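You operate a simulated robot arm through the tools that you are given. There is no shell and no other tool.

You are at the controls of a simulated robot arm. One attempt, no reset.

Task
Pack the purple jar in the white foam box and put the lid on.
Fine: rest the lid on the patterned metal box meanwhile, which stays where it is; the jar stands down in the square well, its own lid on; the foam lid sits flush; harm nothing.

The check looks at the end state, three seconds after you hand in, the way a careful person would. Anything else that was tipped, shoved, dropped, spilled or broken makes it a failure. Lids that push on must go on centred and level and be pressed home; caps that screw on are set level and turned clockwise until they are tight.

Robot
A 7-joint arm with a three-finger gripper, fixed in place. Base frame: the origin is on the floor under the middle of its stand, x ahead of it, y to its left, z up. Readings come in mm, degrees, newtons and seconds.
It reaches about 1342 mm from its shoulder. Its first joint turns from -166.0 to 166.0 degrees. Payload 2.69 kg.
The tool frame sits at the grasp point between the pads (the TCP): z along the fingers, y along the line on which they close. The tips reach 30 mm beyond it. The gripper opens to 128 mm; its body begins 117 mm behind the TCP.
Orientation is that of the tool frame in the base frame, as a unit quaternion [x, y, z, w]. With the fingers straight down and closing along the base's y, the tool's x points along the base's -x, its y along +y and its z along -z.

Tools
- The arm moves only by the tool nudge_tool. Its argument "commands" is text: rows parted by semicolons, each of 7 numbers parted by spaces: the shift along the tool's x, y, z in m, then the turn, a rotation vector about the tool's x, y, z in degrees, then the closure, from 0 (fully open) to 1 (shut). In form: tx ty tz ax ay az hand; .... A call has 1 to 20 rows; each row is the pose to reach, as a shift and turn from the pose commanded when the call began, along the tool's axes at that moment. Rows are played at 5 a second. More than 50 mm and 8.6 degrees between two rows, or a gripper value outside its range, and nothing of the call is played. Where a pose cannot be reached the arm comes as near as it can. A force on the tool above 50 N (or 10 N above the force at the start of the call, whichever is more), or a blocked arm, ends the call early, and 0.2 s more pass. Each finger travels about 127 mm/s and halts on what it meets, pressing with about 38 N; the grip force reading is that of the motor and also rises with nothing between the fingers. The clock runs only during rows and for 0.2 s after the last one: add rows that repeat a pose to give the fingers time. It gives the time, the measured TCP pose, the force on the tool (base axes), the opening and the grip force at its end, in the units of the frame above (readings bear some noise), with the torque about the TCP (base axes, N m) and any sound that the robot's microphone picked up, and new pictures: "views" is both (left out), scene, wrist or none.
- Cameras (640 x 400 px; columns grow to the right, rows downward): "scene" is fixed at [400, -499.9, 1543]; the picture's right is [0.85, -0.53, 0.00], its down [-0.40, -0.64, -0.66] and it looks along [0.35, 0.56, -0.75] (base axes); focal length 322 px, centre (320, 200). "wrist" rides on the gripper at [58, 54, -131] in the tool frame; the picture's right is [-0.68, 0.74, 0.00], its down [-0.62, -0.57, -0.55] and it looks along [-0.40, -0.37, 0.84] (tool axes); focal length 234 px, centre (320, 200). There is no depth. A picture from a camera that has moved, and an enlarged one, comes with that camera's place and axes in the base frame and with its lens.
- raise_lower(by): moves the trunk up (or, below 0, down) by that many mm; the arm rides with it, the base frame stays. It gives what a move gives, with no picture.
- inspect(camera, box): a new picture of the part [left, top, right, bottom] of that camera's present view, enlarged. No time passes.
- hand_in(): hands the job in; it is judged then, once.

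Nothing tells you positions but the pictures and the camera data. Unless the task says otherwise, let go and move clear before handing in.

The tools are called after "Emit:" as a command line: name --argument value ..., lists and objects as JSON in quotes. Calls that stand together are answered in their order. nudge_tool: Moves the arm, as the interface text tells. Its arguments: {"type":"object","properties":{"commands":{"type":"string"},"views":{"type":"string","enum":["both","scene","wrist","none"]}},"required":["commands"]} The other tools are called the same way: raise_lower (by) moves the trunk up or down; inspect (camera, box) takes an enlarged picture of a part of a camera's view; hand_in () hands the job in.

At the start:

```text
time: 0.0
tool_pos: [607.1, 67.9, 1182.2]
tcp_rot: [0.001, 1.0, 0.0, 0.0]
ft_force: [0.3, -0.7, 0.3]
wrist_torque: [0.01, 0.03, -0.03]
finger_gap: 128.0
grip_force: 0.1
trunk travel left (down, up): [-150.0, 200.0]
```

scene: 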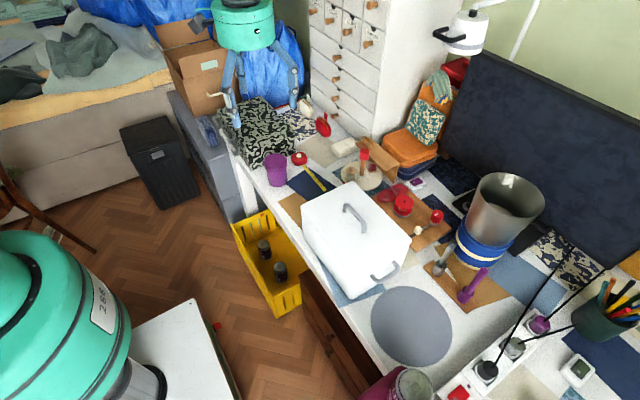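
wrist: 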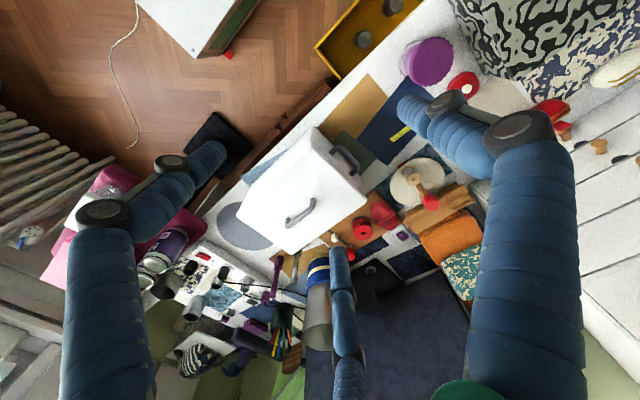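

I see a cluttered desk with a white foam box (lid with handles), a purple cup-like jar near the patterned (black/cream) box at upper left, and several other purple objects. I'll take close looks first.

Emit:
inspect --camera "scene" --box '[200, 80, 360, 200]'

Emit:
inspect --camera "scene" --box '[280, 160, 480, 320]'

Emit:
inspect --camera "scene" --box '[340, 280, 500, 400]'

Emit:
inspect --camera "scene" --box '[440, 250, 640, 400]'

Emit:
inspect --camera "wrist" --box '[380, 0, 640, 160]'

Emit:
inspect --camera "wrist" --box '[200, 100, 400, 260]'

Emit:
inspect --camera "wrist" --box '[40, 160, 340, 400]'

```text
3.33 times, centred on (280, 140) of scene
camera zoom: at [400.0, -499.9, 1543.0], right [0.85, -0.53, 0.0], down [-0.4, -0.64, -0.66], along [0.35, 0.56, -0.75], focal length 1072 px, centre (453, 400)
```

zoom: 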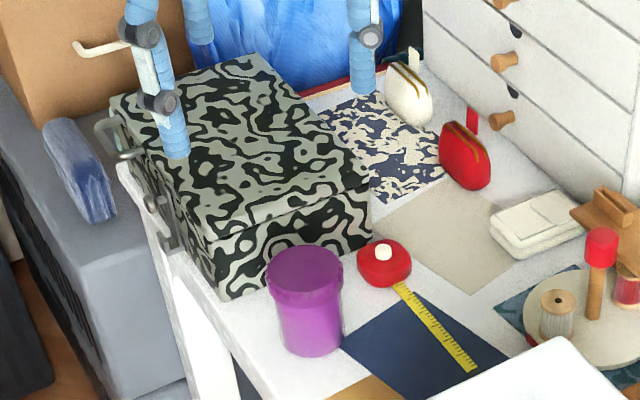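

```text
2.50 times, centred on (380, 240) of scene
camera zoom: at [400.0, -499.9, 1543.0], right [0.85, -0.53, 0.0], down [-0.4, -0.64, -0.66], along [0.35, 0.56, -0.75], focal length 804 px, centre (170, 100)
```

zoom: 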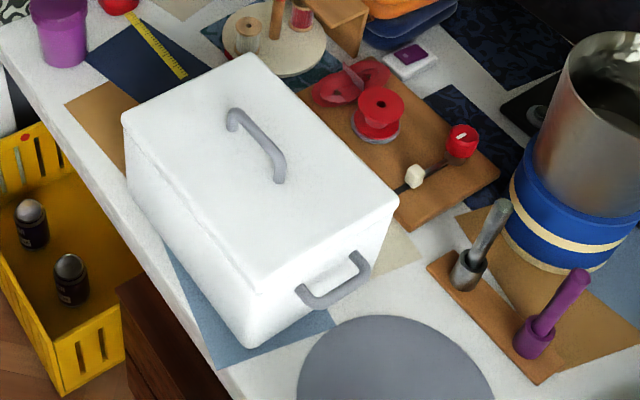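

```text
3.33 times, centred on (420, 340) of scene
camera zoom: at [400.0, -499.9, 1543.0], right [0.85, -0.53, 0.0], down [-0.4, -0.64, -0.66], along [0.35, 0.56, -0.75], focal length 1072 px, centre (-13, -267)
```

zoom: 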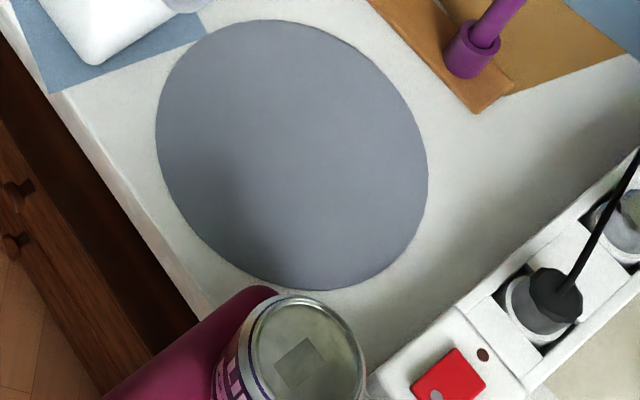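

```text
2.67 times, centred on (540, 325) of scene
camera zoom: at [400.0, -499.9, 1543.0], right [0.85, -0.53, 0.0], down [-0.4, -0.64, -0.66], along [0.35, 0.56, -0.75], focal length 858 px, centre (-267, -133)
```

zoom: 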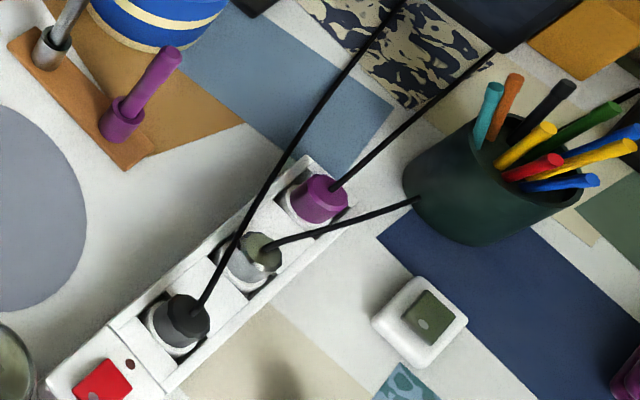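

```text
2.46 times, centred on (510, 80) of wrist
camera zoom: at [547.4, 120.7, 1312.3], right [0.68, 0.74, 0.0], down [0.62, -0.57, 0.55], along [0.4, -0.37, -0.84], focal length 576 px, centre (-148, 495)
```

zoom: 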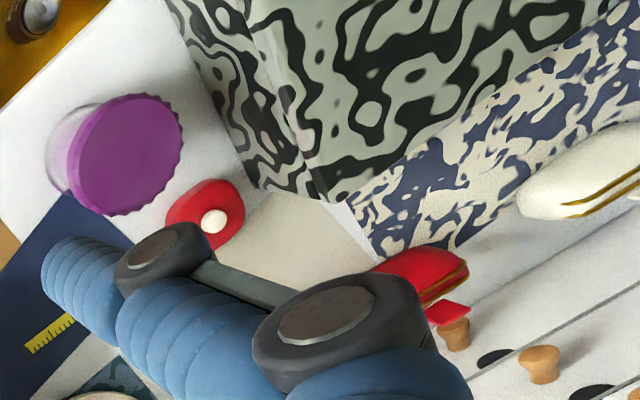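

```text
2.50 times, centred on (300, 180) of wrist
camera zoom: at [547.4, 120.7, 1312.3], right [0.68, 0.74, 0.0], down [0.62, -0.57, 0.55], along [0.4, -0.37, -0.84], focal length 585 px, centre (370, 250)
```

zoom: 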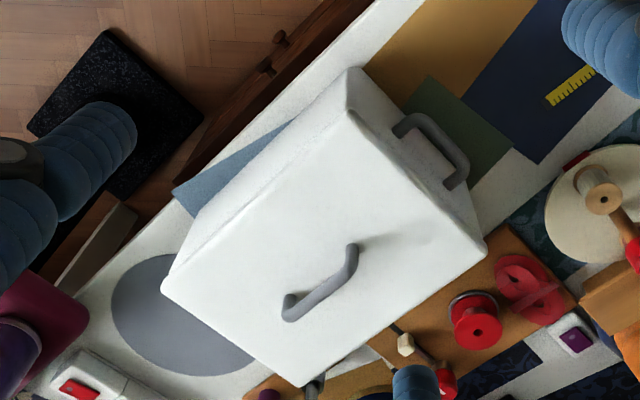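

```text
1.67 times, centred on (190, 280) of wrist
camera zoom: at [547.4, 120.7, 1312.3], right [0.68, 0.74, 0.0], down [0.62, -0.57, 0.55], along [0.4, -0.37, -0.84], focal length 390 px, centre (537, 67)
```

zoom: 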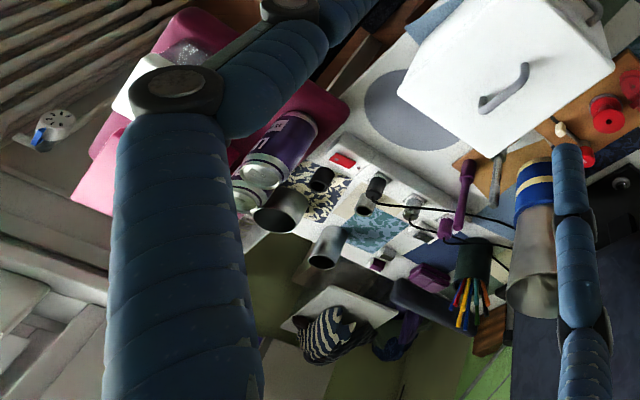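

The purple jar (about [698, 255], top ~827) stands by the black-and-cream metal box. The foam box lid spans about x 655–828, y −242–6, top ~877, and its handle runs along y near [742, −118]. I'll turn the hand 90° so the fingers close along x, and use that view to study the metal box.

Emit:
nudge_tool --commands "0 0 0 0 0 -7.5 0; 0 0 0 0 0 -15 0; 0 0 0 0 0 -22.5 0; 0 0 0 0 0 -30 0; 0 0 0 0 0 -37.5 0; 0 0 0 0 0 -45 0; 0 0 0 0 0 -52.5 0; 0 0 0 0 0 -60 0; 0 0 0 0 0 -67.5 0; 0 0 0 0 0 -75 0; 0 0 0 0 0 -82.5 0; 0 0 0 0 0 -90 0; 0 0 0 0 0 -90 0"

```text
time: 2.8
tool_pos: [607.8, 65.9, 1182.7]
tcp_rot: [0.708, -0.707, 0.0, 0.001]
ft_force: [0.0, 0.5, 0.2]
wrist_torque: [0.01, 0.0, 0.04]
finger_gap: 128.1
grip_force: 0.0
trunk travel left (down, up): [-150.0, 200.0]
camera wrist: at [553.3, 7.7, 1312.6], right [-0.74, 0.68, 0.0], down [0.56, 0.62, 0.55], along [0.37, 0.4, -0.84], focal length 234 px, centre (320, 200)
```

scene: 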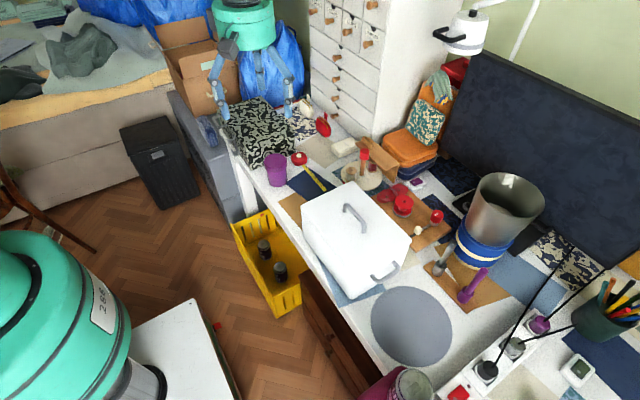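
wrist: 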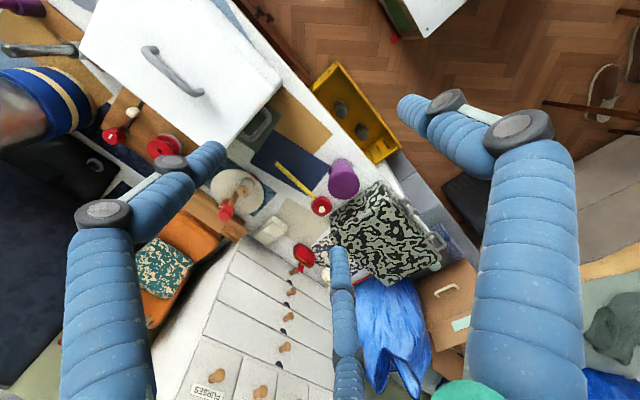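

Emit:
inspect --camera "wrist" --box '[300, 140, 460, 290]'

Emit:
inspect --camera "wrist" --box '[70, 0, 330, 160]'

Emit:
inspect --camera "scene" --box '[200, 80, 340, 200]'

```text
2.67 times, centred on (380, 215) of wrist
camera zoom: at [553.3, 7.7, 1312.6], right [-0.74, 0.68, 0.0], down [0.56, 0.62, 0.55], along [0.37, 0.4, -0.84], focal length 624 px, centre (160, 160)
```

zoom: 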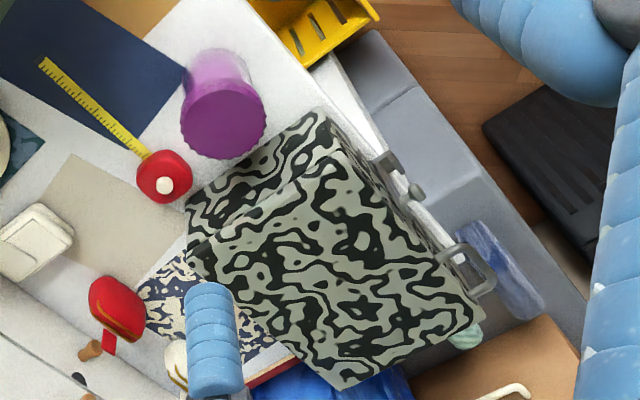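

```text
2.46 times, centred on (200, 80) of wrist
camera zoom: at [553.3, 7.7, 1312.6], right [-0.74, 0.68, 0.0], down [0.56, 0.62, 0.55], along [0.37, 0.4, -0.84], focal length 576 px, centre (615, 495)
```

zoom: 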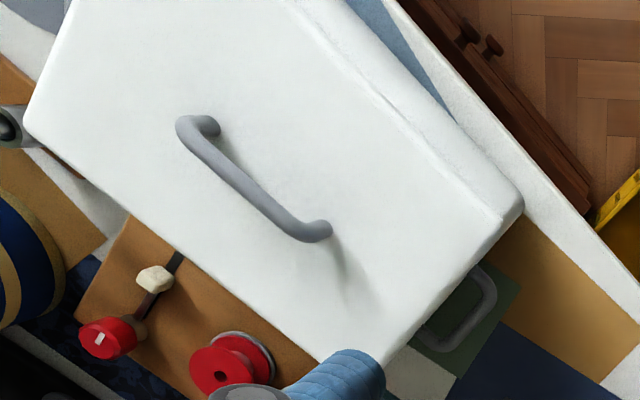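

```text
3.33 times, centred on (270, 140) of scene
camera zoom: at [400.0, -499.9, 1543.0], right [0.85, -0.53, 0.0], down [-0.4, -0.64, -0.66], along [0.35, 0.56, -0.75], focal length 1072 px, centre (487, 400)
```

zoom: 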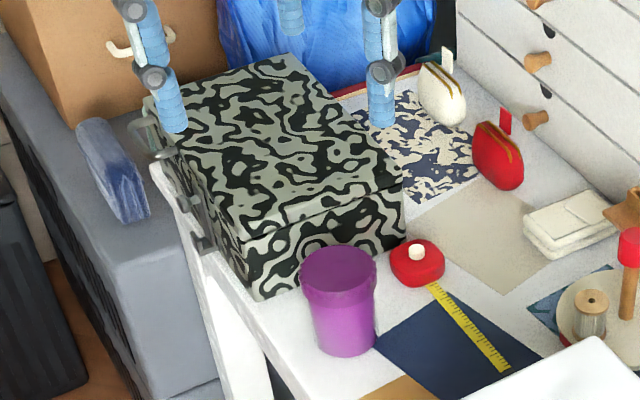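

The table works out near z≈757 and the foam box about 121 mm tall. I want a closer look at the metal box and jar before I carry the lid, because the lid will block the wrist camera.

Emit:
nudge_tool --commands "-0.046 -0.008 0.016 0 0 0 0; -0.092 -0.016 0.032 0 0 0 0; -0.138 -0.024 0.048 0 0 0 0; -0.184 -0.032 0.063 0 0 0 0; -0.184 -0.032 0.063 0 0 0 0"

Emit:
inspect --camera "wrist" --box '[180, 40, 500, 240]'

```text
time: 4.0
tool_pos: [641.8, 249.6, 1119.9]
tcp_rot: [-0.707, 0.707, 0.0, 0.0]
ft_force: [0.5, 0.6, -0.3]
wrist_torque: [-0.09, 0.05, 0.0]
finger_gap: 128.0
grip_force: 0.0
trunk travel left (down, up): [-150.0, 200.0]
camera wrist: at [586.3, 190.2, 1249.4], right [-0.74, 0.68, 0.0], down [0.57, 0.62, 0.55], along [0.37, 0.4, -0.84], focal length 234 px, centre (320, 200)
```

scene: 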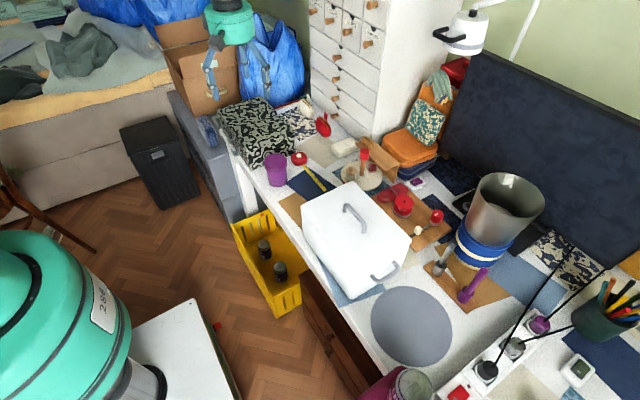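
wrist: 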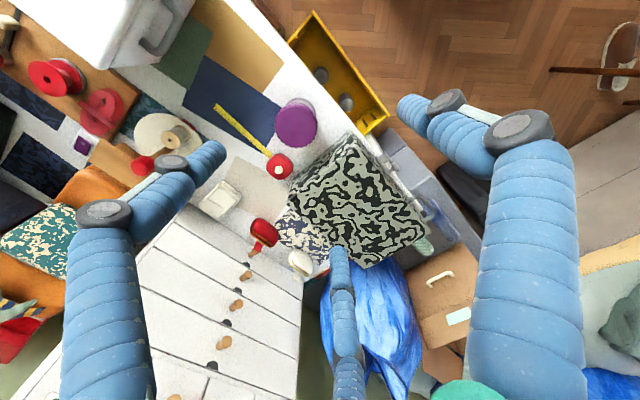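

```text
2.00 times, centred on (340, 140) of wrist
camera zoom: at [586.3, 190.2, 1249.4], right [-0.74, 0.68, 0.0], down [0.57, 0.62, 0.55], along [0.37, 0.4, -0.84], focal length 468 px, centre (280, 320)
```

zoom: 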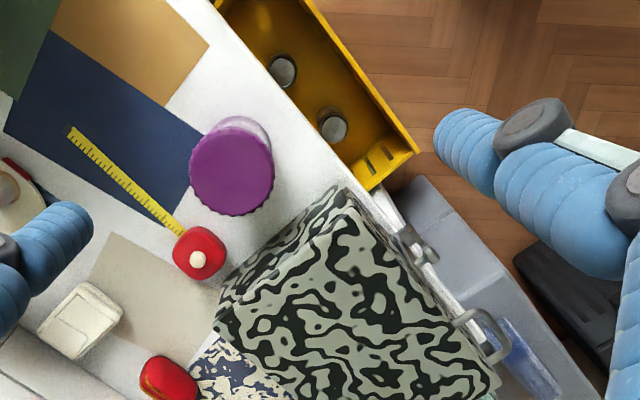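

The metal box top is about x 640–815, y 335–620, z≈845, flat and about the same size as the foam lid. The jar is near [695, 245] with its top at ~843. Next I move above the foam lid's handle and look at it closely.

Emit:
nudge_tool --commands "0.041 -0.011 0.012 0 0 0 0; 0.082 -0.022 0.024 0 0 0 0; 0.123 -0.033 0.036 0 0 0 0; 0.164 -0.044 0.048 0 0 0 0; 0.205 -0.055 0.06 0 0 0 0; 0.246 -0.066 0.072 0 0 0 0; 0.287 -0.077 0.084 0 0 0 0; 0.328 -0.088 0.096 0 0 0 0; 0.368 -0.1 0.11 0 0 0 0; 0.368 -0.1 0.11 0 0 0 0"

Emit:
inspect --camera "wrist" --box '[160, 60, 480, 260]'

Emit:
inspect --camera "scene" --box '[290, 140, 450, 260]'

```text
time: 6.2
tool_pos: [741.6, -114.3, 1007.6]
tcp_rot: [0.707, -0.707, 0.0, 0.0]
ft_force: [0.2, -0.5, 0.8]
wrist_torque: [0.05, 0.05, -0.02]
finger_gap: 128.1
grip_force: 0.0
trunk travel left (down, up): [-150.0, 200.0]
camera wrist: at [686.3, -173.2, 1137.3], right [-0.74, 0.68, 0.0], down [0.57, 0.62, 0.55], along [0.37, 0.4, -0.84], focal length 234 px, centre (320, 200)
```

scene: 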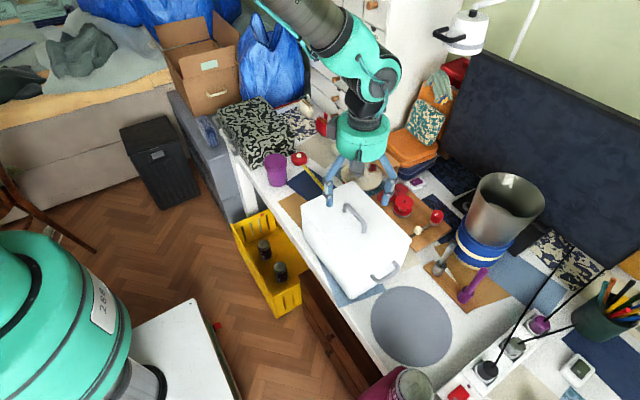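
wrist: 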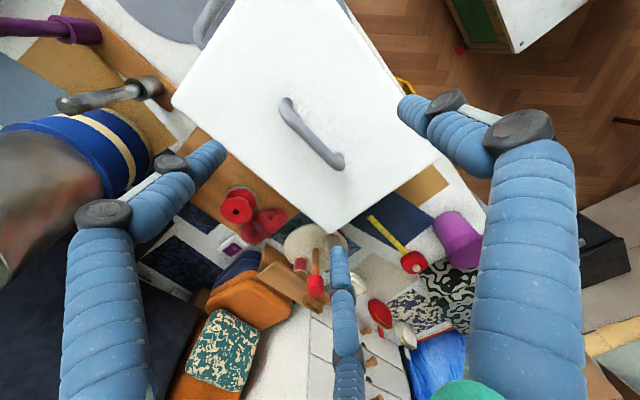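

```text
2.00 times, centred on (320, 160) of wrist
camera zoom: at [686.3, -173.2, 1137.3], right [-0.74, 0.68, 0.0], down [0.57, 0.62, 0.55], along [0.37, 0.4, -0.84], focal length 468 px, centre (320, 280)
```

zoom: 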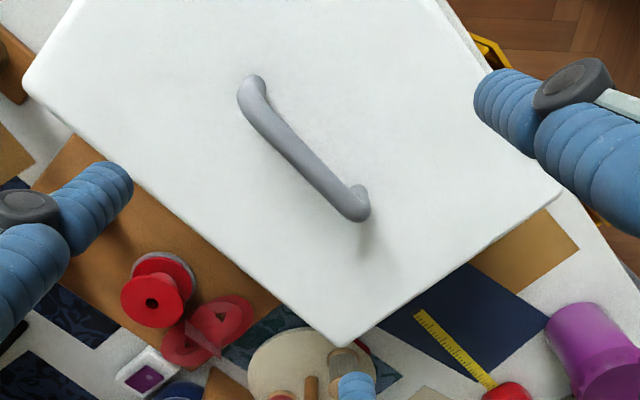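

```text
3.33 times, centred on (370, 200) of scene
camera zoom: at [400.0, -499.9, 1543.0], right [0.85, -0.53, 0.0], down [-0.4, -0.64, -0.66], along [0.35, 0.56, -0.75], focal length 1072 px, centre (153, 200)
```

zoom: 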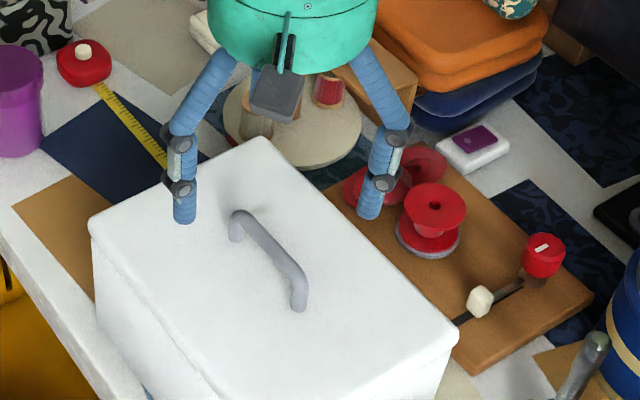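

The handle bar runs along y at x≈743, y from −164 to −83, top ~907, about 30 mm above the lid. I'll close the hand in free air first to see how the three fingers actually come together.

Emit:
nudge_tool --commands "0 0 0 0 0 0 0.5; 0 0 0 0 0 0 0.5; 0 0 0 0 0 0 0.5; 0 0 0 0 0 0 0.5"

Emit:
nudge_tool --commands "0 0 0 0 0 0 0.9; 0 0 0 0 0 0 0.9; 0 0 0 0 0 0 0.9; 0 0 0 0 0 0 0.9"

Emit:
inspect --camera "wrist" --box '[160, 60, 480, 260]'

Emit:
inspect --camera "scene" --box '[290, 120, 450, 240]'

```text
time: 7.2
tool_pos: [741.0, -113.0, 1006.6]
tcp_rot: [0.707, -0.707, 0.0, 0.0]
ft_force: [0.1, -0.9, 0.7]
wrist_torque: [0.01, -0.06, 0.01]
finger_gap: 63.8
grip_force: 0.2
trunk travel left (down, up): [-150.0, 200.0]
camera wrist: at [685.9, -172.2, 1137.7], right [-0.74, 0.68, 0.0], down [0.57, 0.62, 0.55], along [0.37, 0.4, -0.84], focal length 234 px, centre (320, 200)
```

scene: 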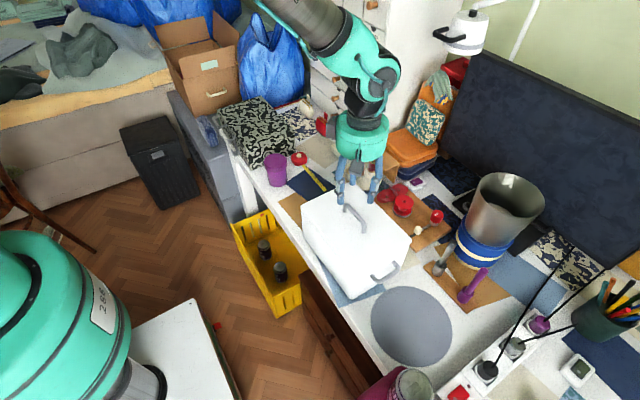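
wrist: 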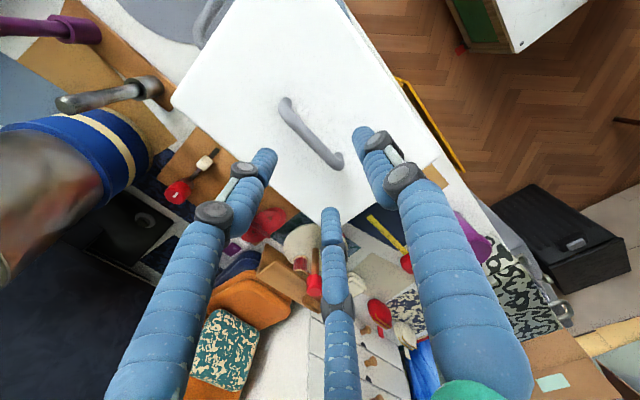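

```text
time: 8.2
tool_pos: [741.2, -113.6, 1008.2]
tcp_rot: [-0.707, 0.708, 0.0, 0.0]
ft_force: [0.0, -0.2, 0.1]
wrist_torque: [0.02, 0.0, 0.01]
finger_gap: 12.7
grip_force: 0.0
trunk travel left (down, up): [-150.0, 200.0]
camera wrist: at [685.9, -172.3, 1137.7], right [-0.74, 0.68, 0.0], down [0.57, 0.62, 0.55], along [0.37, 0.4, -0.84], focal length 234 px, centre (320, 200)
```

scene: 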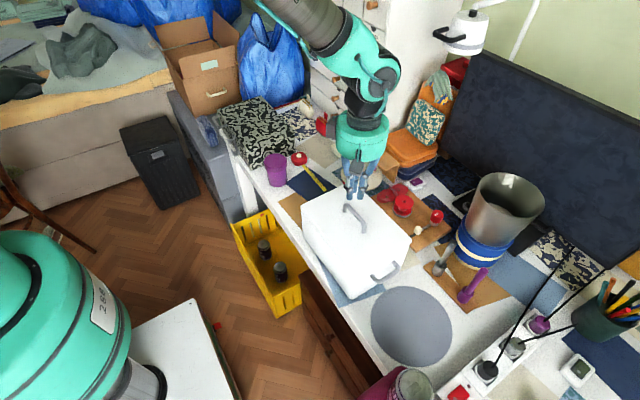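
wrist: 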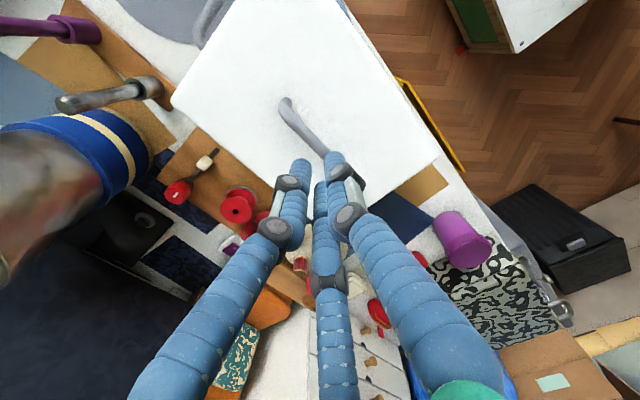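

```text
2.00 times, centred on (320, 160) of wrist
camera zoom: at [685.9, -172.3, 1137.7], right [-0.74, 0.68, 0.0], down [0.57, 0.62, 0.55], along [0.37, 0.4, -0.84], focal length 468 px, centre (320, 280)
```

zoom: 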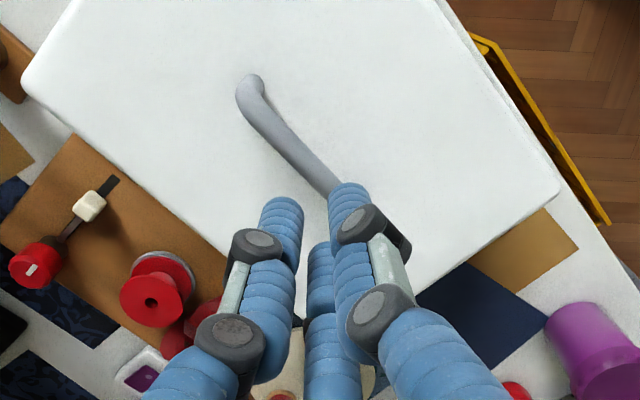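

```text
3.33 times, centred on (370, 180) of scene
camera zoom: at [400.0, -499.9, 1543.0], right [0.85, -0.53, 0.0], down [-0.4, -0.64, -0.66], along [0.35, 0.56, -0.75], focal length 1072 px, centre (153, 267)
```

zoom: 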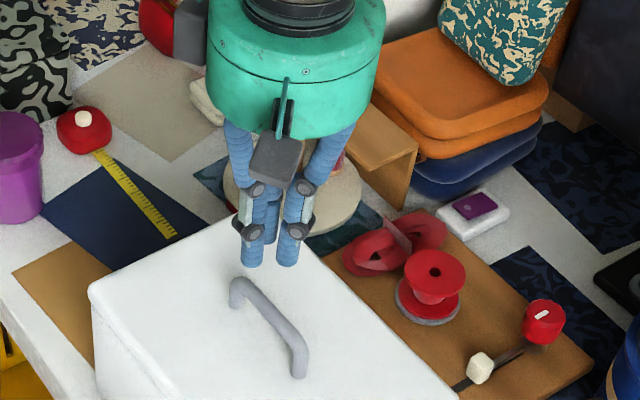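

The fingers close radially at 120°, so the bar will be squeezed between one finger on the −x side and two on the +x side. I'll half-open the hand, shift to centre on the bar and come down to just above it.

Emit:
nudge_tool --commands "0 0 0 0 0 0 0.35; 0 0 0 0 0 0 0.35; 0.009 -0.006 0.034 0 0 0 0.35; 0.009 -0.006 0.064 0 0 0 0.35; 0.009 -0.006 0.064 0 0 0 0.35"

Emit:
inspect --camera "wrist" --box '[160, 60, 480, 260]'

Emit:
inspect --camera "scene" --box '[300, 150, 420, 240]'

```text
time: 9.4
tool_pos: [745.6, -124.6, 942.6]
tcp_rot: [0.707, -0.707, 0.0, -0.001]
ft_force: [0.3, -0.4, 0.6]
wrist_torque: [0.03, -0.01, -0.02]
finger_gap: 83.1
grip_force: 0.1
trunk travel left (down, up): [-150.0, 200.0]
camera wrist: at [691.4, -182.7, 1072.6], right [-0.74, 0.68, 0.0], down [0.57, 0.62, 0.55], along [0.37, 0.4, -0.84], focal length 234 px, centre (320, 200)
```

scene: 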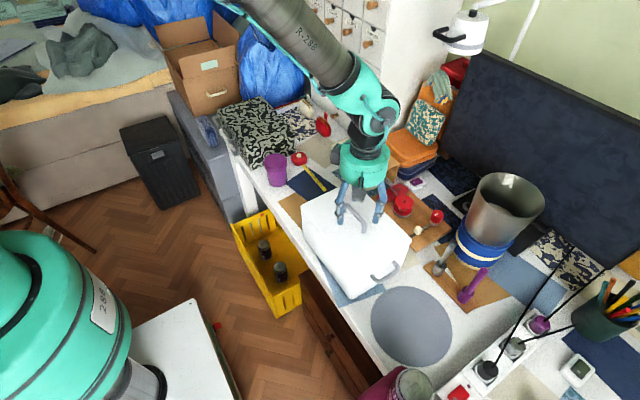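
wrist: 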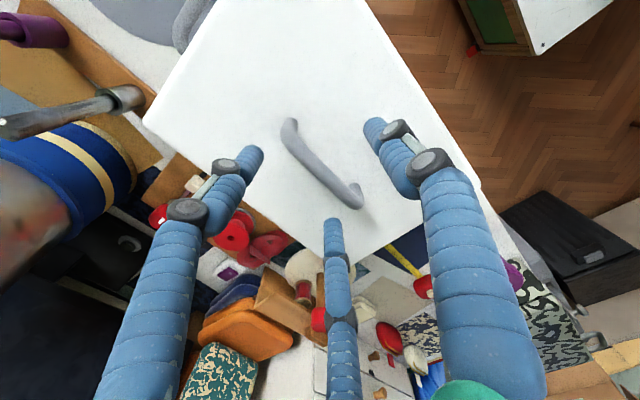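

```text
2.00 times, centred on (320, 160) of wrist
camera zoom: at [691.4, -182.7, 1072.6], right [-0.74, 0.68, 0.0], down [0.57, 0.62, 0.55], along [0.37, 0.4, -0.84], focal length 468 px, centre (320, 280)
```

zoom: 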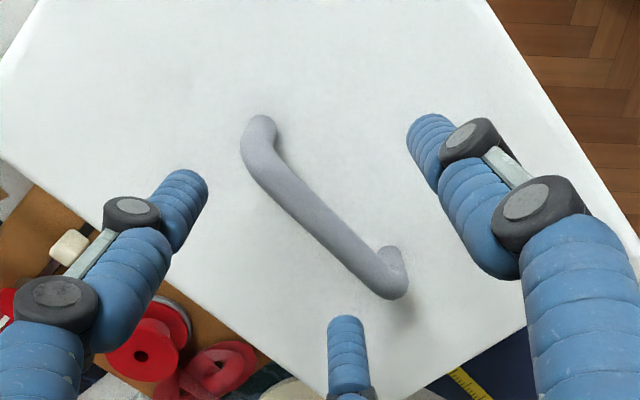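

```text
4.44 times, centred on (360, 195) of scene
camera zoom: at [400.0, -499.9, 1543.0], right [0.85, -0.53, 0.0], down [-0.4, -0.64, -0.66], along [0.35, 0.56, -0.75], focal length 1430 px, centre (142, 222)
```

zoom: 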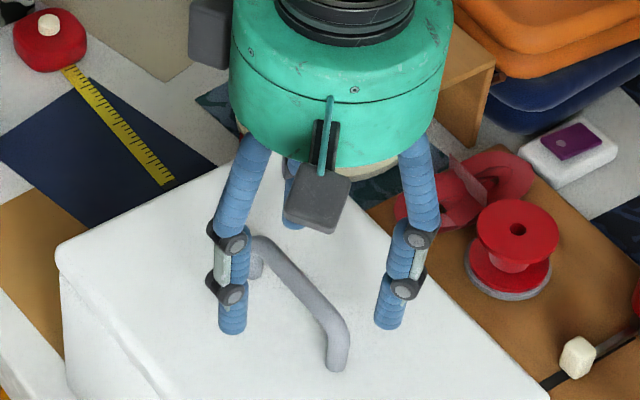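

The bar's axis is at z≈907 and x≈742.5, centred at y≈−123. I'll descend about 31 mm so the tips stop just above the lid, then check before closing.

Emit:
nudge_tool --commands "0 0 0.016 0 0 0 0.35; 0 0 0.03 0 0 0 0.35; 0 0 0.03 0 0 0 0.35"

Emit:
inspect --camera "wrist" --box '[160, 60, 480, 260]'

Emit:
inspect --camera "scene" --box '[300, 150, 420, 240]'

```text
time: 10.2
tool_pos: [745.3, -123.8, 913.3]
tcp_rot: [-0.707, 0.707, -0.001, 0.0]
ft_force: [0.6, 0.3, -0.4]
wrist_torque: [-0.05, 0.04, 0.02]
finger_gap: 82.9
grip_force: 0.1
trunk travel left (down, up): [-150.0, 200.0]
camera wrist: at [691.1, -183.5, 1043.5], right [-0.74, 0.68, 0.0], down [0.57, 0.62, 0.55], along [0.37, 0.4, -0.84], focal length 234 px, centre (320, 200)
```

scene: 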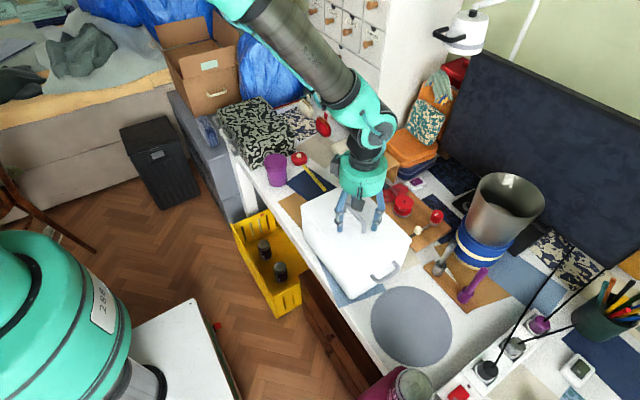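
wrist: 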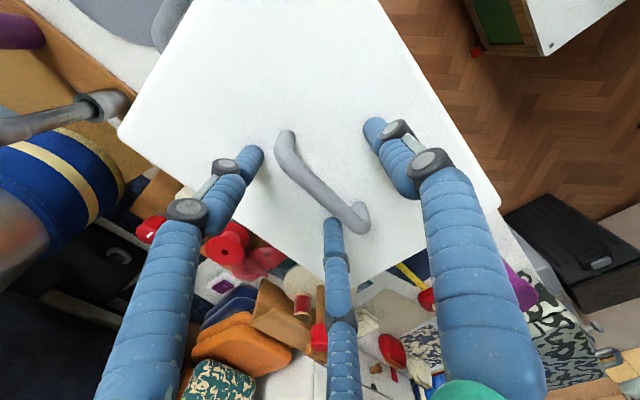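

```text
2.00 times, centred on (320, 160) of wrist
camera zoom: at [691.1, -183.5, 1043.5], right [-0.74, 0.68, 0.0], down [0.57, 0.62, 0.55], along [0.37, 0.4, -0.84], focal length 468 px, centre (320, 280)
```

zoom: 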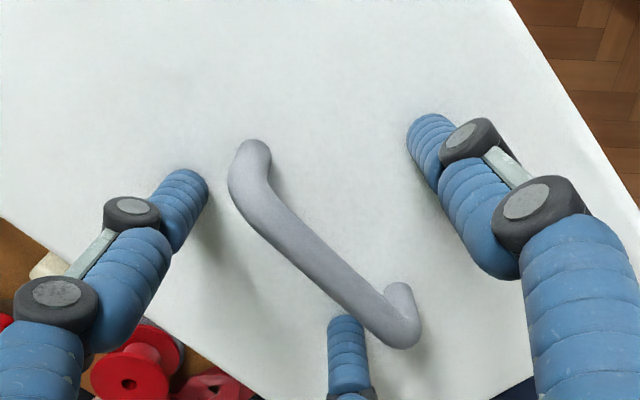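

```text
4.44 times, centred on (360, 195) of scene
camera zoom: at [400.0, -499.9, 1543.0], right [0.85, -0.53, 0.0], down [-0.4, -0.64, -0.66], along [0.35, 0.56, -0.75], focal length 1430 px, centre (142, 222)
```

zoom: 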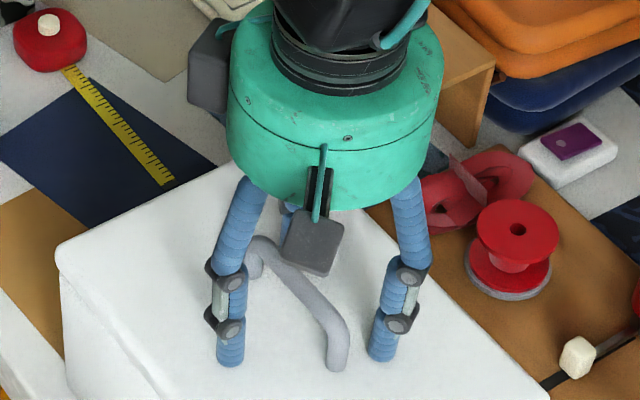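

The fingers straddle the bar cleanly with the tips a few millimetres above the lid. Now I close on the bar.

Emit:
nudge_tool --commands "0 0 0 0 0 0 0.6; 0 0 0 0 0 0 0.75; 0 0 0 0 0 0 0.85; 0 0 0 0 0 0 1; 0 0 0 0 0 0 1; 0 0 0 0 0 0 1; 0 0 0 0 0 0 1"

Emit:
inspect --camera "wrist" --box '[220, 90, 420, 240]'

Emit:
inspect --camera "scene" --box '[300, 150, 420, 240]'

```text
time: 11.8
tool_pos: [746.3, -124.9, 913.6]
tcp_rot: [-0.707, 0.707, 0.0, 0.0]
ft_force: [3.7, -1.3, 8.3]
wrist_torque: [-0.05, 0.04, 0.38]
finger_gap: 17.4
grip_force: 38.3
trunk travel left (down, up): [-150.0, 200.0]
camera wrist: at [690.9, -183.5, 1044.0], right [-0.74, 0.68, 0.0], down [0.57, 0.62, 0.55], along [0.37, 0.4, -0.84], focal length 234 px, centre (320, 200)
```

scene: 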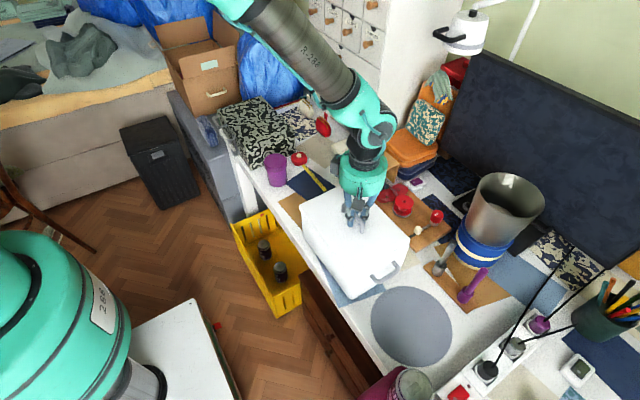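
wrist: 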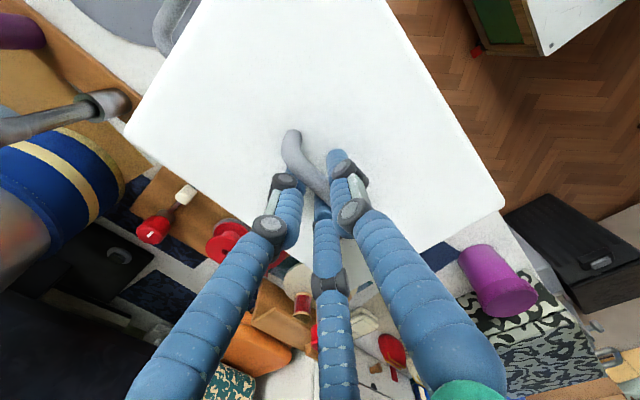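

```text
2.67 times, centred on (320, 165) of wrist
camera zoom: at [690.9, -183.5, 1044.0], right [-0.74, 0.68, 0.0], down [0.57, 0.62, 0.55], along [0.37, 0.4, -0.84], focal length 624 px, centre (320, 293)
```

zoom: 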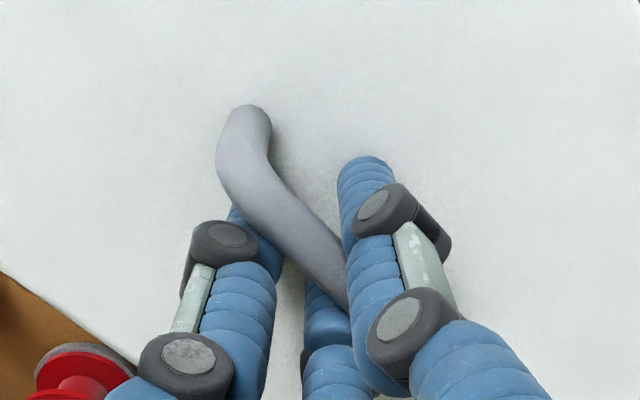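

```text
4.44 times, centred on (360, 195) of scene
camera zoom: at [400.0, -499.9, 1543.0], right [0.85, -0.53, 0.0], down [-0.4, -0.64, -0.66], along [0.35, 0.56, -0.75], focal length 1430 px, centre (142, 222)
```

zoom: 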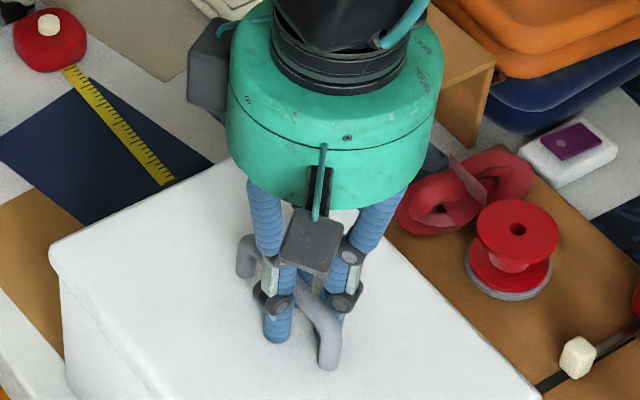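

Gripped (38 N). The lid edge appears to have shifted a few millimetres in the picture. I'll lift slowly and check whether the lid separates cleanly from the box.

Emit:
nudge_tool --commands "0 0 -0.005 0 0 0 1; 0 0 -0.01 0 0 0 1; 0 0 -0.015 0 0 0 1; 0 0 -0.02 0 0 0 1; 0 0 -0.02 0 0 0 1"

Emit:
inspect --camera "scene" --box '[280, 160, 440, 320]'

```text
time: 13.0
tool_pos: [744.2, -124.6, 935.8]
tcp_rot: [-0.706, 0.708, -0.001, -0.001]
ft_force: [0.0, 0.1, -0.4]
wrist_torque: [0.0, -0.02, 0.0]
finger_gap: 17.6
grip_force: 38.5
trunk travel left (down, up): [-150.0, 200.0]
camera wrist: at [688.8, -183.0, 1065.8], right [-0.74, 0.68, 0.0], down [0.57, 0.62, 0.55], along [0.37, 0.4, -0.84], focal length 234 px, centre (320, 200)
```

scene: 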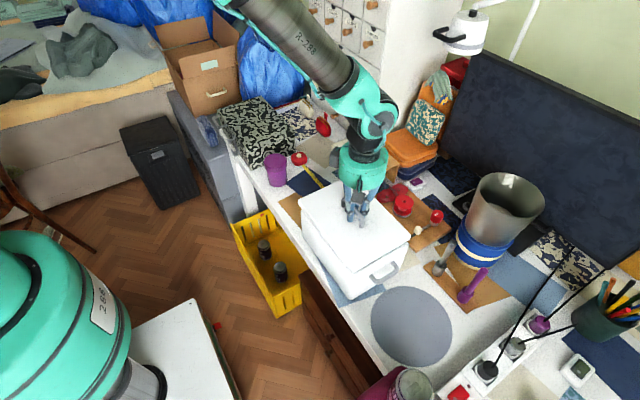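
wrist: 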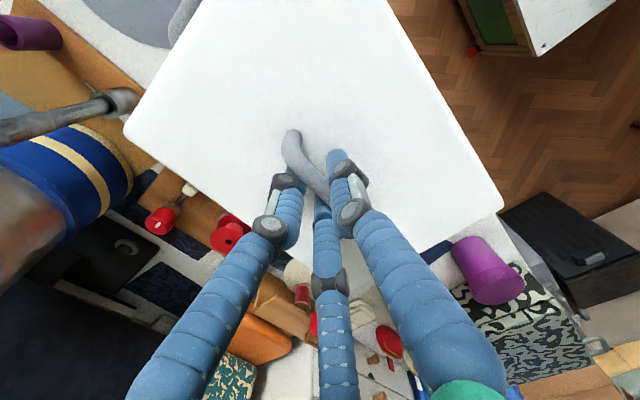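

```text
2.50 times, centred on (360, 240) of scene
camera zoom: at [400.0, -499.9, 1543.0], right [0.85, -0.53, 0.0], down [-0.4, -0.64, -0.66], along [0.35, 0.56, -0.75], focal length 804 px, centre (220, 100)
```

zoom: 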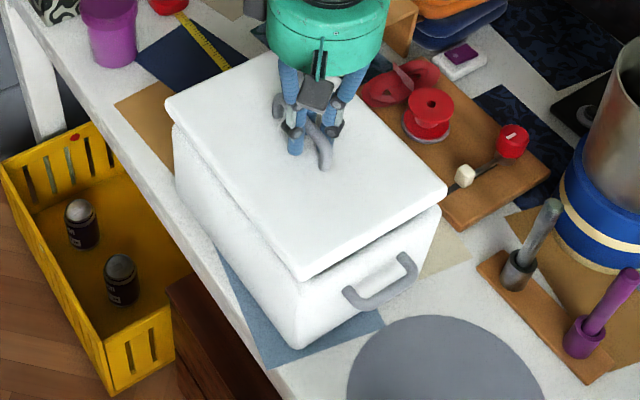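

The lid came off cleanly; it is a thin slab and the box stayed put. I'll raise it and carry it across to above the metal box, at about [734, 463].

Emit:
nudge_tool --commands "0 0 -0.037 0 0 0 1; 0 0 -0.075 0 0 0 1; -0.035 0.001 -0.075 0 0 0 1; -0.07 0.001 -0.075 0 0 0 1; -0.105 0.002 -0.075 0 0 0 1; -0.14 0.002 -0.075 0 0 0 1; -0.175 0.003 -0.075 0 0 0 1; -0.21 0.004 -0.075 0 0 0 1; -0.245 0.005 -0.075 0 0 0 1; -0.28 0.006 -0.075 0 0 0 1; -0.315 0.007 -0.075 0 0 0 1; -0.35 0.008 -0.075 0 0 0 1; -0.385 0.009 -0.075 0 0 0 1; -0.42 0.01 -0.075 0 0 0 1; -0.455 0.011 -0.075 0 0 0 1; -0.49 0.011 -0.075 0 0 0 1; -0.525 0.011 -0.075 0 0 0 1; -0.56 0.011 -0.075 0 0 0 1; -0.588 0.011 -0.075 0 0 0 1; -0.588 0.011 -0.075 0 0 0 1"

Emit:
inspect --camera "scene" --box '[190, 40, 350, 200]'

Emit:
inspect --camera "scene" --box '[280, 160, 440, 320]'

```text
time: 17.2
tool_pos: [731.9, 461.8, 1009.1]
tcp_rot: [0.707, -0.707, 0.0, 0.0]
ft_force: [-0.5, 0.5, -0.3]
wrist_torque: [-0.06, 0.0, 0.0]
finger_gap: 17.6
grip_force: 38.0
trunk travel left (down, up): [-150.0, 200.0]
camera wrist: at [677.9, 402.4, 1138.9], right [-0.74, 0.68, 0.0], down [0.57, 0.62, 0.55], along [0.37, 0.4, -0.84], focal length 234 px, centre (320, 200)
```

scene: 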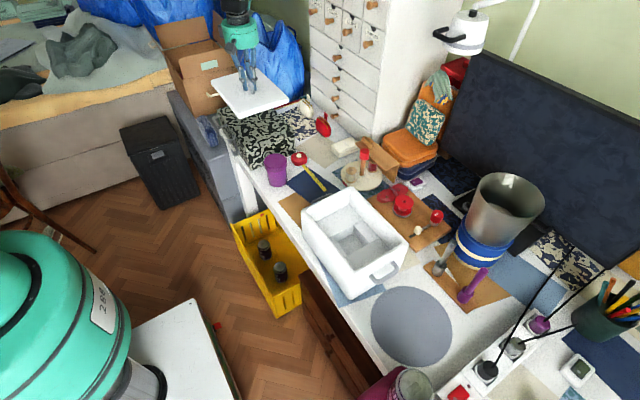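
wrist: 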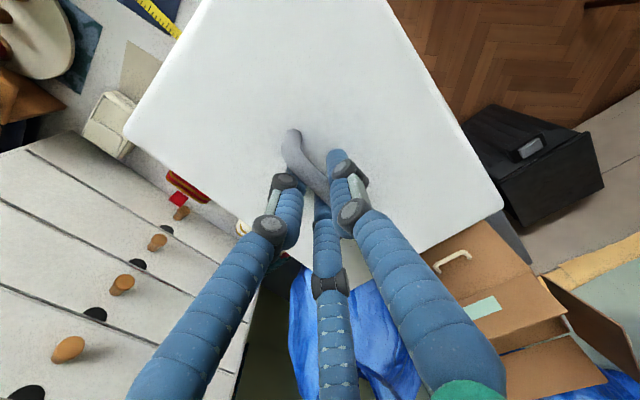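

```text
2.50 times, centred on (270, 120) of scene
camera zoom: at [400.0, -499.9, 1543.0], right [0.85, -0.53, 0.0], down [-0.4, -0.64, -0.66], along [0.35, 0.56, -0.75], focal length 804 px, centre (445, 400)
```

zoom: 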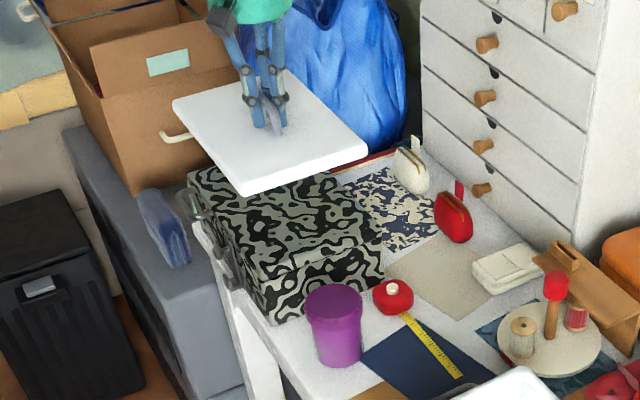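

```text
2.50 times, centred on (360, 240) of scene
camera zoom: at [400.0, -499.9, 1543.0], right [0.85, -0.53, 0.0], down [-0.4, -0.64, -0.66], along [0.35, 0.56, -0.75], focal length 804 px, centre (220, 100)
```

zoom: 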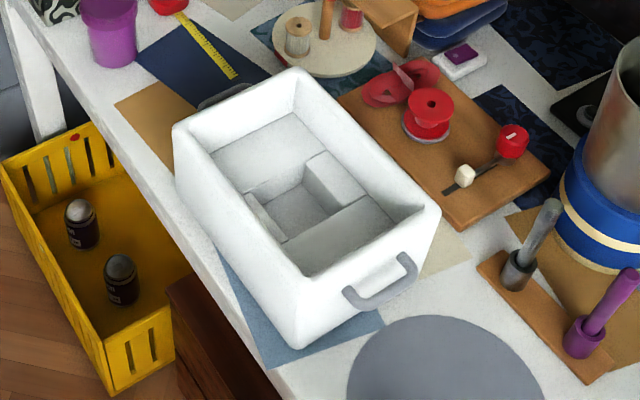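

The lid hangs level above the metal box, and the open foam box shows a square well in its insert. I'll lower the lid to just above the metal box top.

Emit:
nudge_tool --commands "0 0 0.025 0 0 0 1; 0 0 0.05 0 0 0 1; 0 0 0.075 0 0 0 1; 0 0 0.095 0 0 0 1; 0 0 0.095 0 0 0 1"

Emit:
inspect --camera "scene" --box '[200, 60, 340, 180]'

```text
time: 18.4
tool_pos: [733.1, 464.1, 913.9]
tcp_rot: [-0.707, 0.707, 0.0, 0.0]
ft_force: [-0.1, 0.2, -2.0]
wrist_torque: [-0.03, 0.02, 0.01]
finger_gap: 17.5
grip_force: 38.3
trunk travel left (down, up): [-150.0, 200.0]
camera wrist: at [678.6, 404.5, 1044.1], right [-0.74, 0.68, 0.0], down [0.57, 0.62, 0.55], along [0.37, 0.4, -0.84], focal length 234 px, centre (320, 200)
```

scene: 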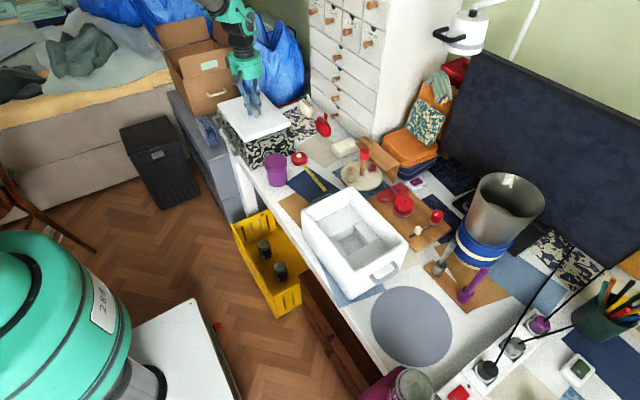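
wrist: 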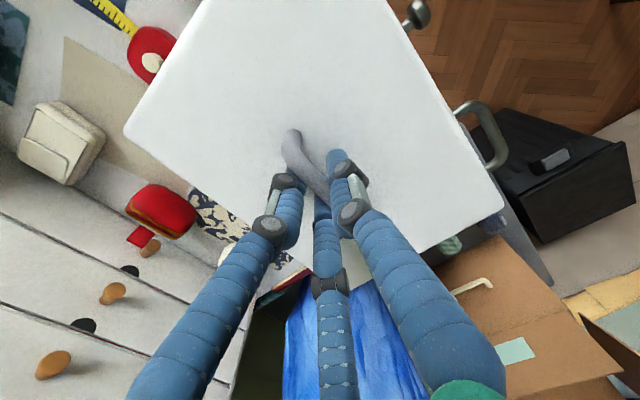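

```text
3.33 times, centred on (270, 120) of scene
camera zoom: at [400.0, -499.9, 1543.0], right [0.85, -0.53, 0.0], down [-0.4, -0.64, -0.66], along [0.35, 0.56, -0.75], focal length 1072 px, centre (487, 467)
```

zoom: 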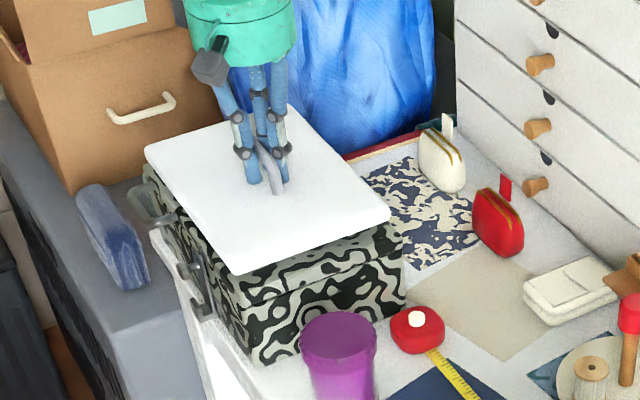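

Emit:
nudge_tool --commands "0 0 0.003 0 0 0 1; 0 0 0.006 0 0 0 1; 0 0 0.006 0 0 0 1" --views "none"

Emit:
nudge_tool --commands "0 0 0.002 0 0 0 1; 0 0 0.004 0 0 0 1; 0 0 0.004 0 0 0 1" --views "none"

Emit:
inspect --camera "scene" --box '[200, 60, 340, 180]'

```text
time: 19.2
tool_pos: [733.5, 461.4, 907.7]
tcp_rot: [-0.707, 0.707, 0.0, 0.0]
ft_force: [-0.2, -0.5, -0.9]
wrist_torque: [-0.01, 0.01, 0.0]
finger_gap: 17.4
grip_force: 38.4
trunk travel left (down, up): [-150.0, 200.0]
```

```text
time: 20.0
tool_pos: [734.5, 461.5, 904.7]
tcp_rot: [-0.707, 0.708, 0.001, 0.0]
ft_force: [-0.4, -0.3, 0.0]
wrist_torque: [0.0, -0.02, 0.02]
finger_gap: 17.8
grip_force: 37.4
trunk travel left (down, up): [-150.0, 200.0]
```

```text
3.33 times, centred on (270, 120) of scene
camera zoom: at [400.0, -499.9, 1543.0], right [0.85, -0.53, 0.0], down [-0.4, -0.64, -0.66], along [0.35, 0.56, -0.75], focal length 1072 px, centre (487, 467)
```

zoom: 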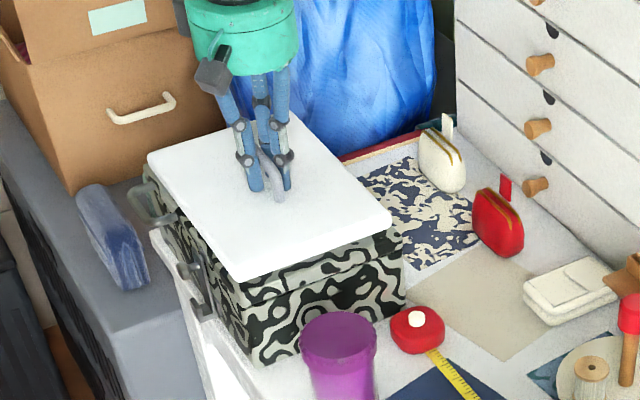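

No contact yet, so I keep lowering in 2–3 mm steps while watching the vertical force.

Emit:
nudge_tool --commands "0 0 0.002 0 0 0 1; 0 0 0.003 0 0 0 1; 0 0 0.003 0 0 0 1" --views "none"

Emit:
nudge_tool --commands "0 0 0.002 0 0 0 1; 0 0 0.003 0 0 0 1; 0 0 0.003 0 0 0 1" --views "none"

Emit:
nudge_tool --commands "0 0 0.002 0 0 0 1; 0 0 0.003 0 0 0 1; 0 0 0.003 0 0 0 1" --views "none"

Emit:
inspect --camera "scene" --box '[200, 60, 340, 180]'

```text
time: 20.8
tool_pos: [734.1, 462.7, 901.6]
tcp_rot: [0.707, -0.707, 0.0, 0.0]
ft_force: [0.7, 0.1, -0.9]
wrist_torque: [0.0, -0.02, -0.01]
finger_gap: 17.6
grip_force: 38.3
trunk travel left (down, up): [-150.0, 200.0]
```

```text
time: 21.6
tool_pos: [735.5, 463.0, 902.6]
tcp_rot: [0.707, -0.707, 0.0, -0.002]
ft_force: [-0.7, -4.6, 21.9]
wrist_torque: [-0.39, 0.06, 0.01]
finger_gap: 17.6
grip_force: 38.0
trunk travel left (down, up): [-150.0, 200.0]
```

```text
time: 22.5
tool_pos: [738.2, 465.2, 901.2]
tcp_rot: [-0.707, 0.707, -0.001, 0.006]
ft_force: [4.2, 2.0, 12.0]
wrist_torque: [-1.05, 0.26, 0.22]
finger_gap: 17.8
grip_force: 38.5
trunk travel left (down, up): [-150.0, 200.0]
stopped in row 3: the force on the tool passed its limit at 51 N (the readings are from after the stop); the commanded pose is now the measured one
```

```text
3.33 times, centred on (270, 120) of scene
camera zoom: at [400.0, -499.9, 1543.0], right [0.85, -0.53, 0.0], down [-0.4, -0.64, -0.66], along [0.35, 0.56, -0.75], focal length 1072 px, centre (487, 467)
```

zoom: 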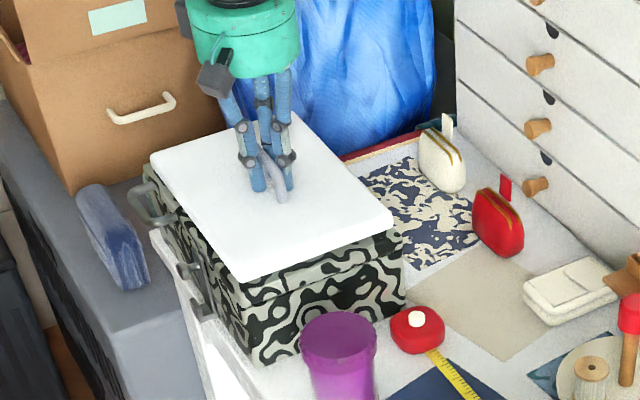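

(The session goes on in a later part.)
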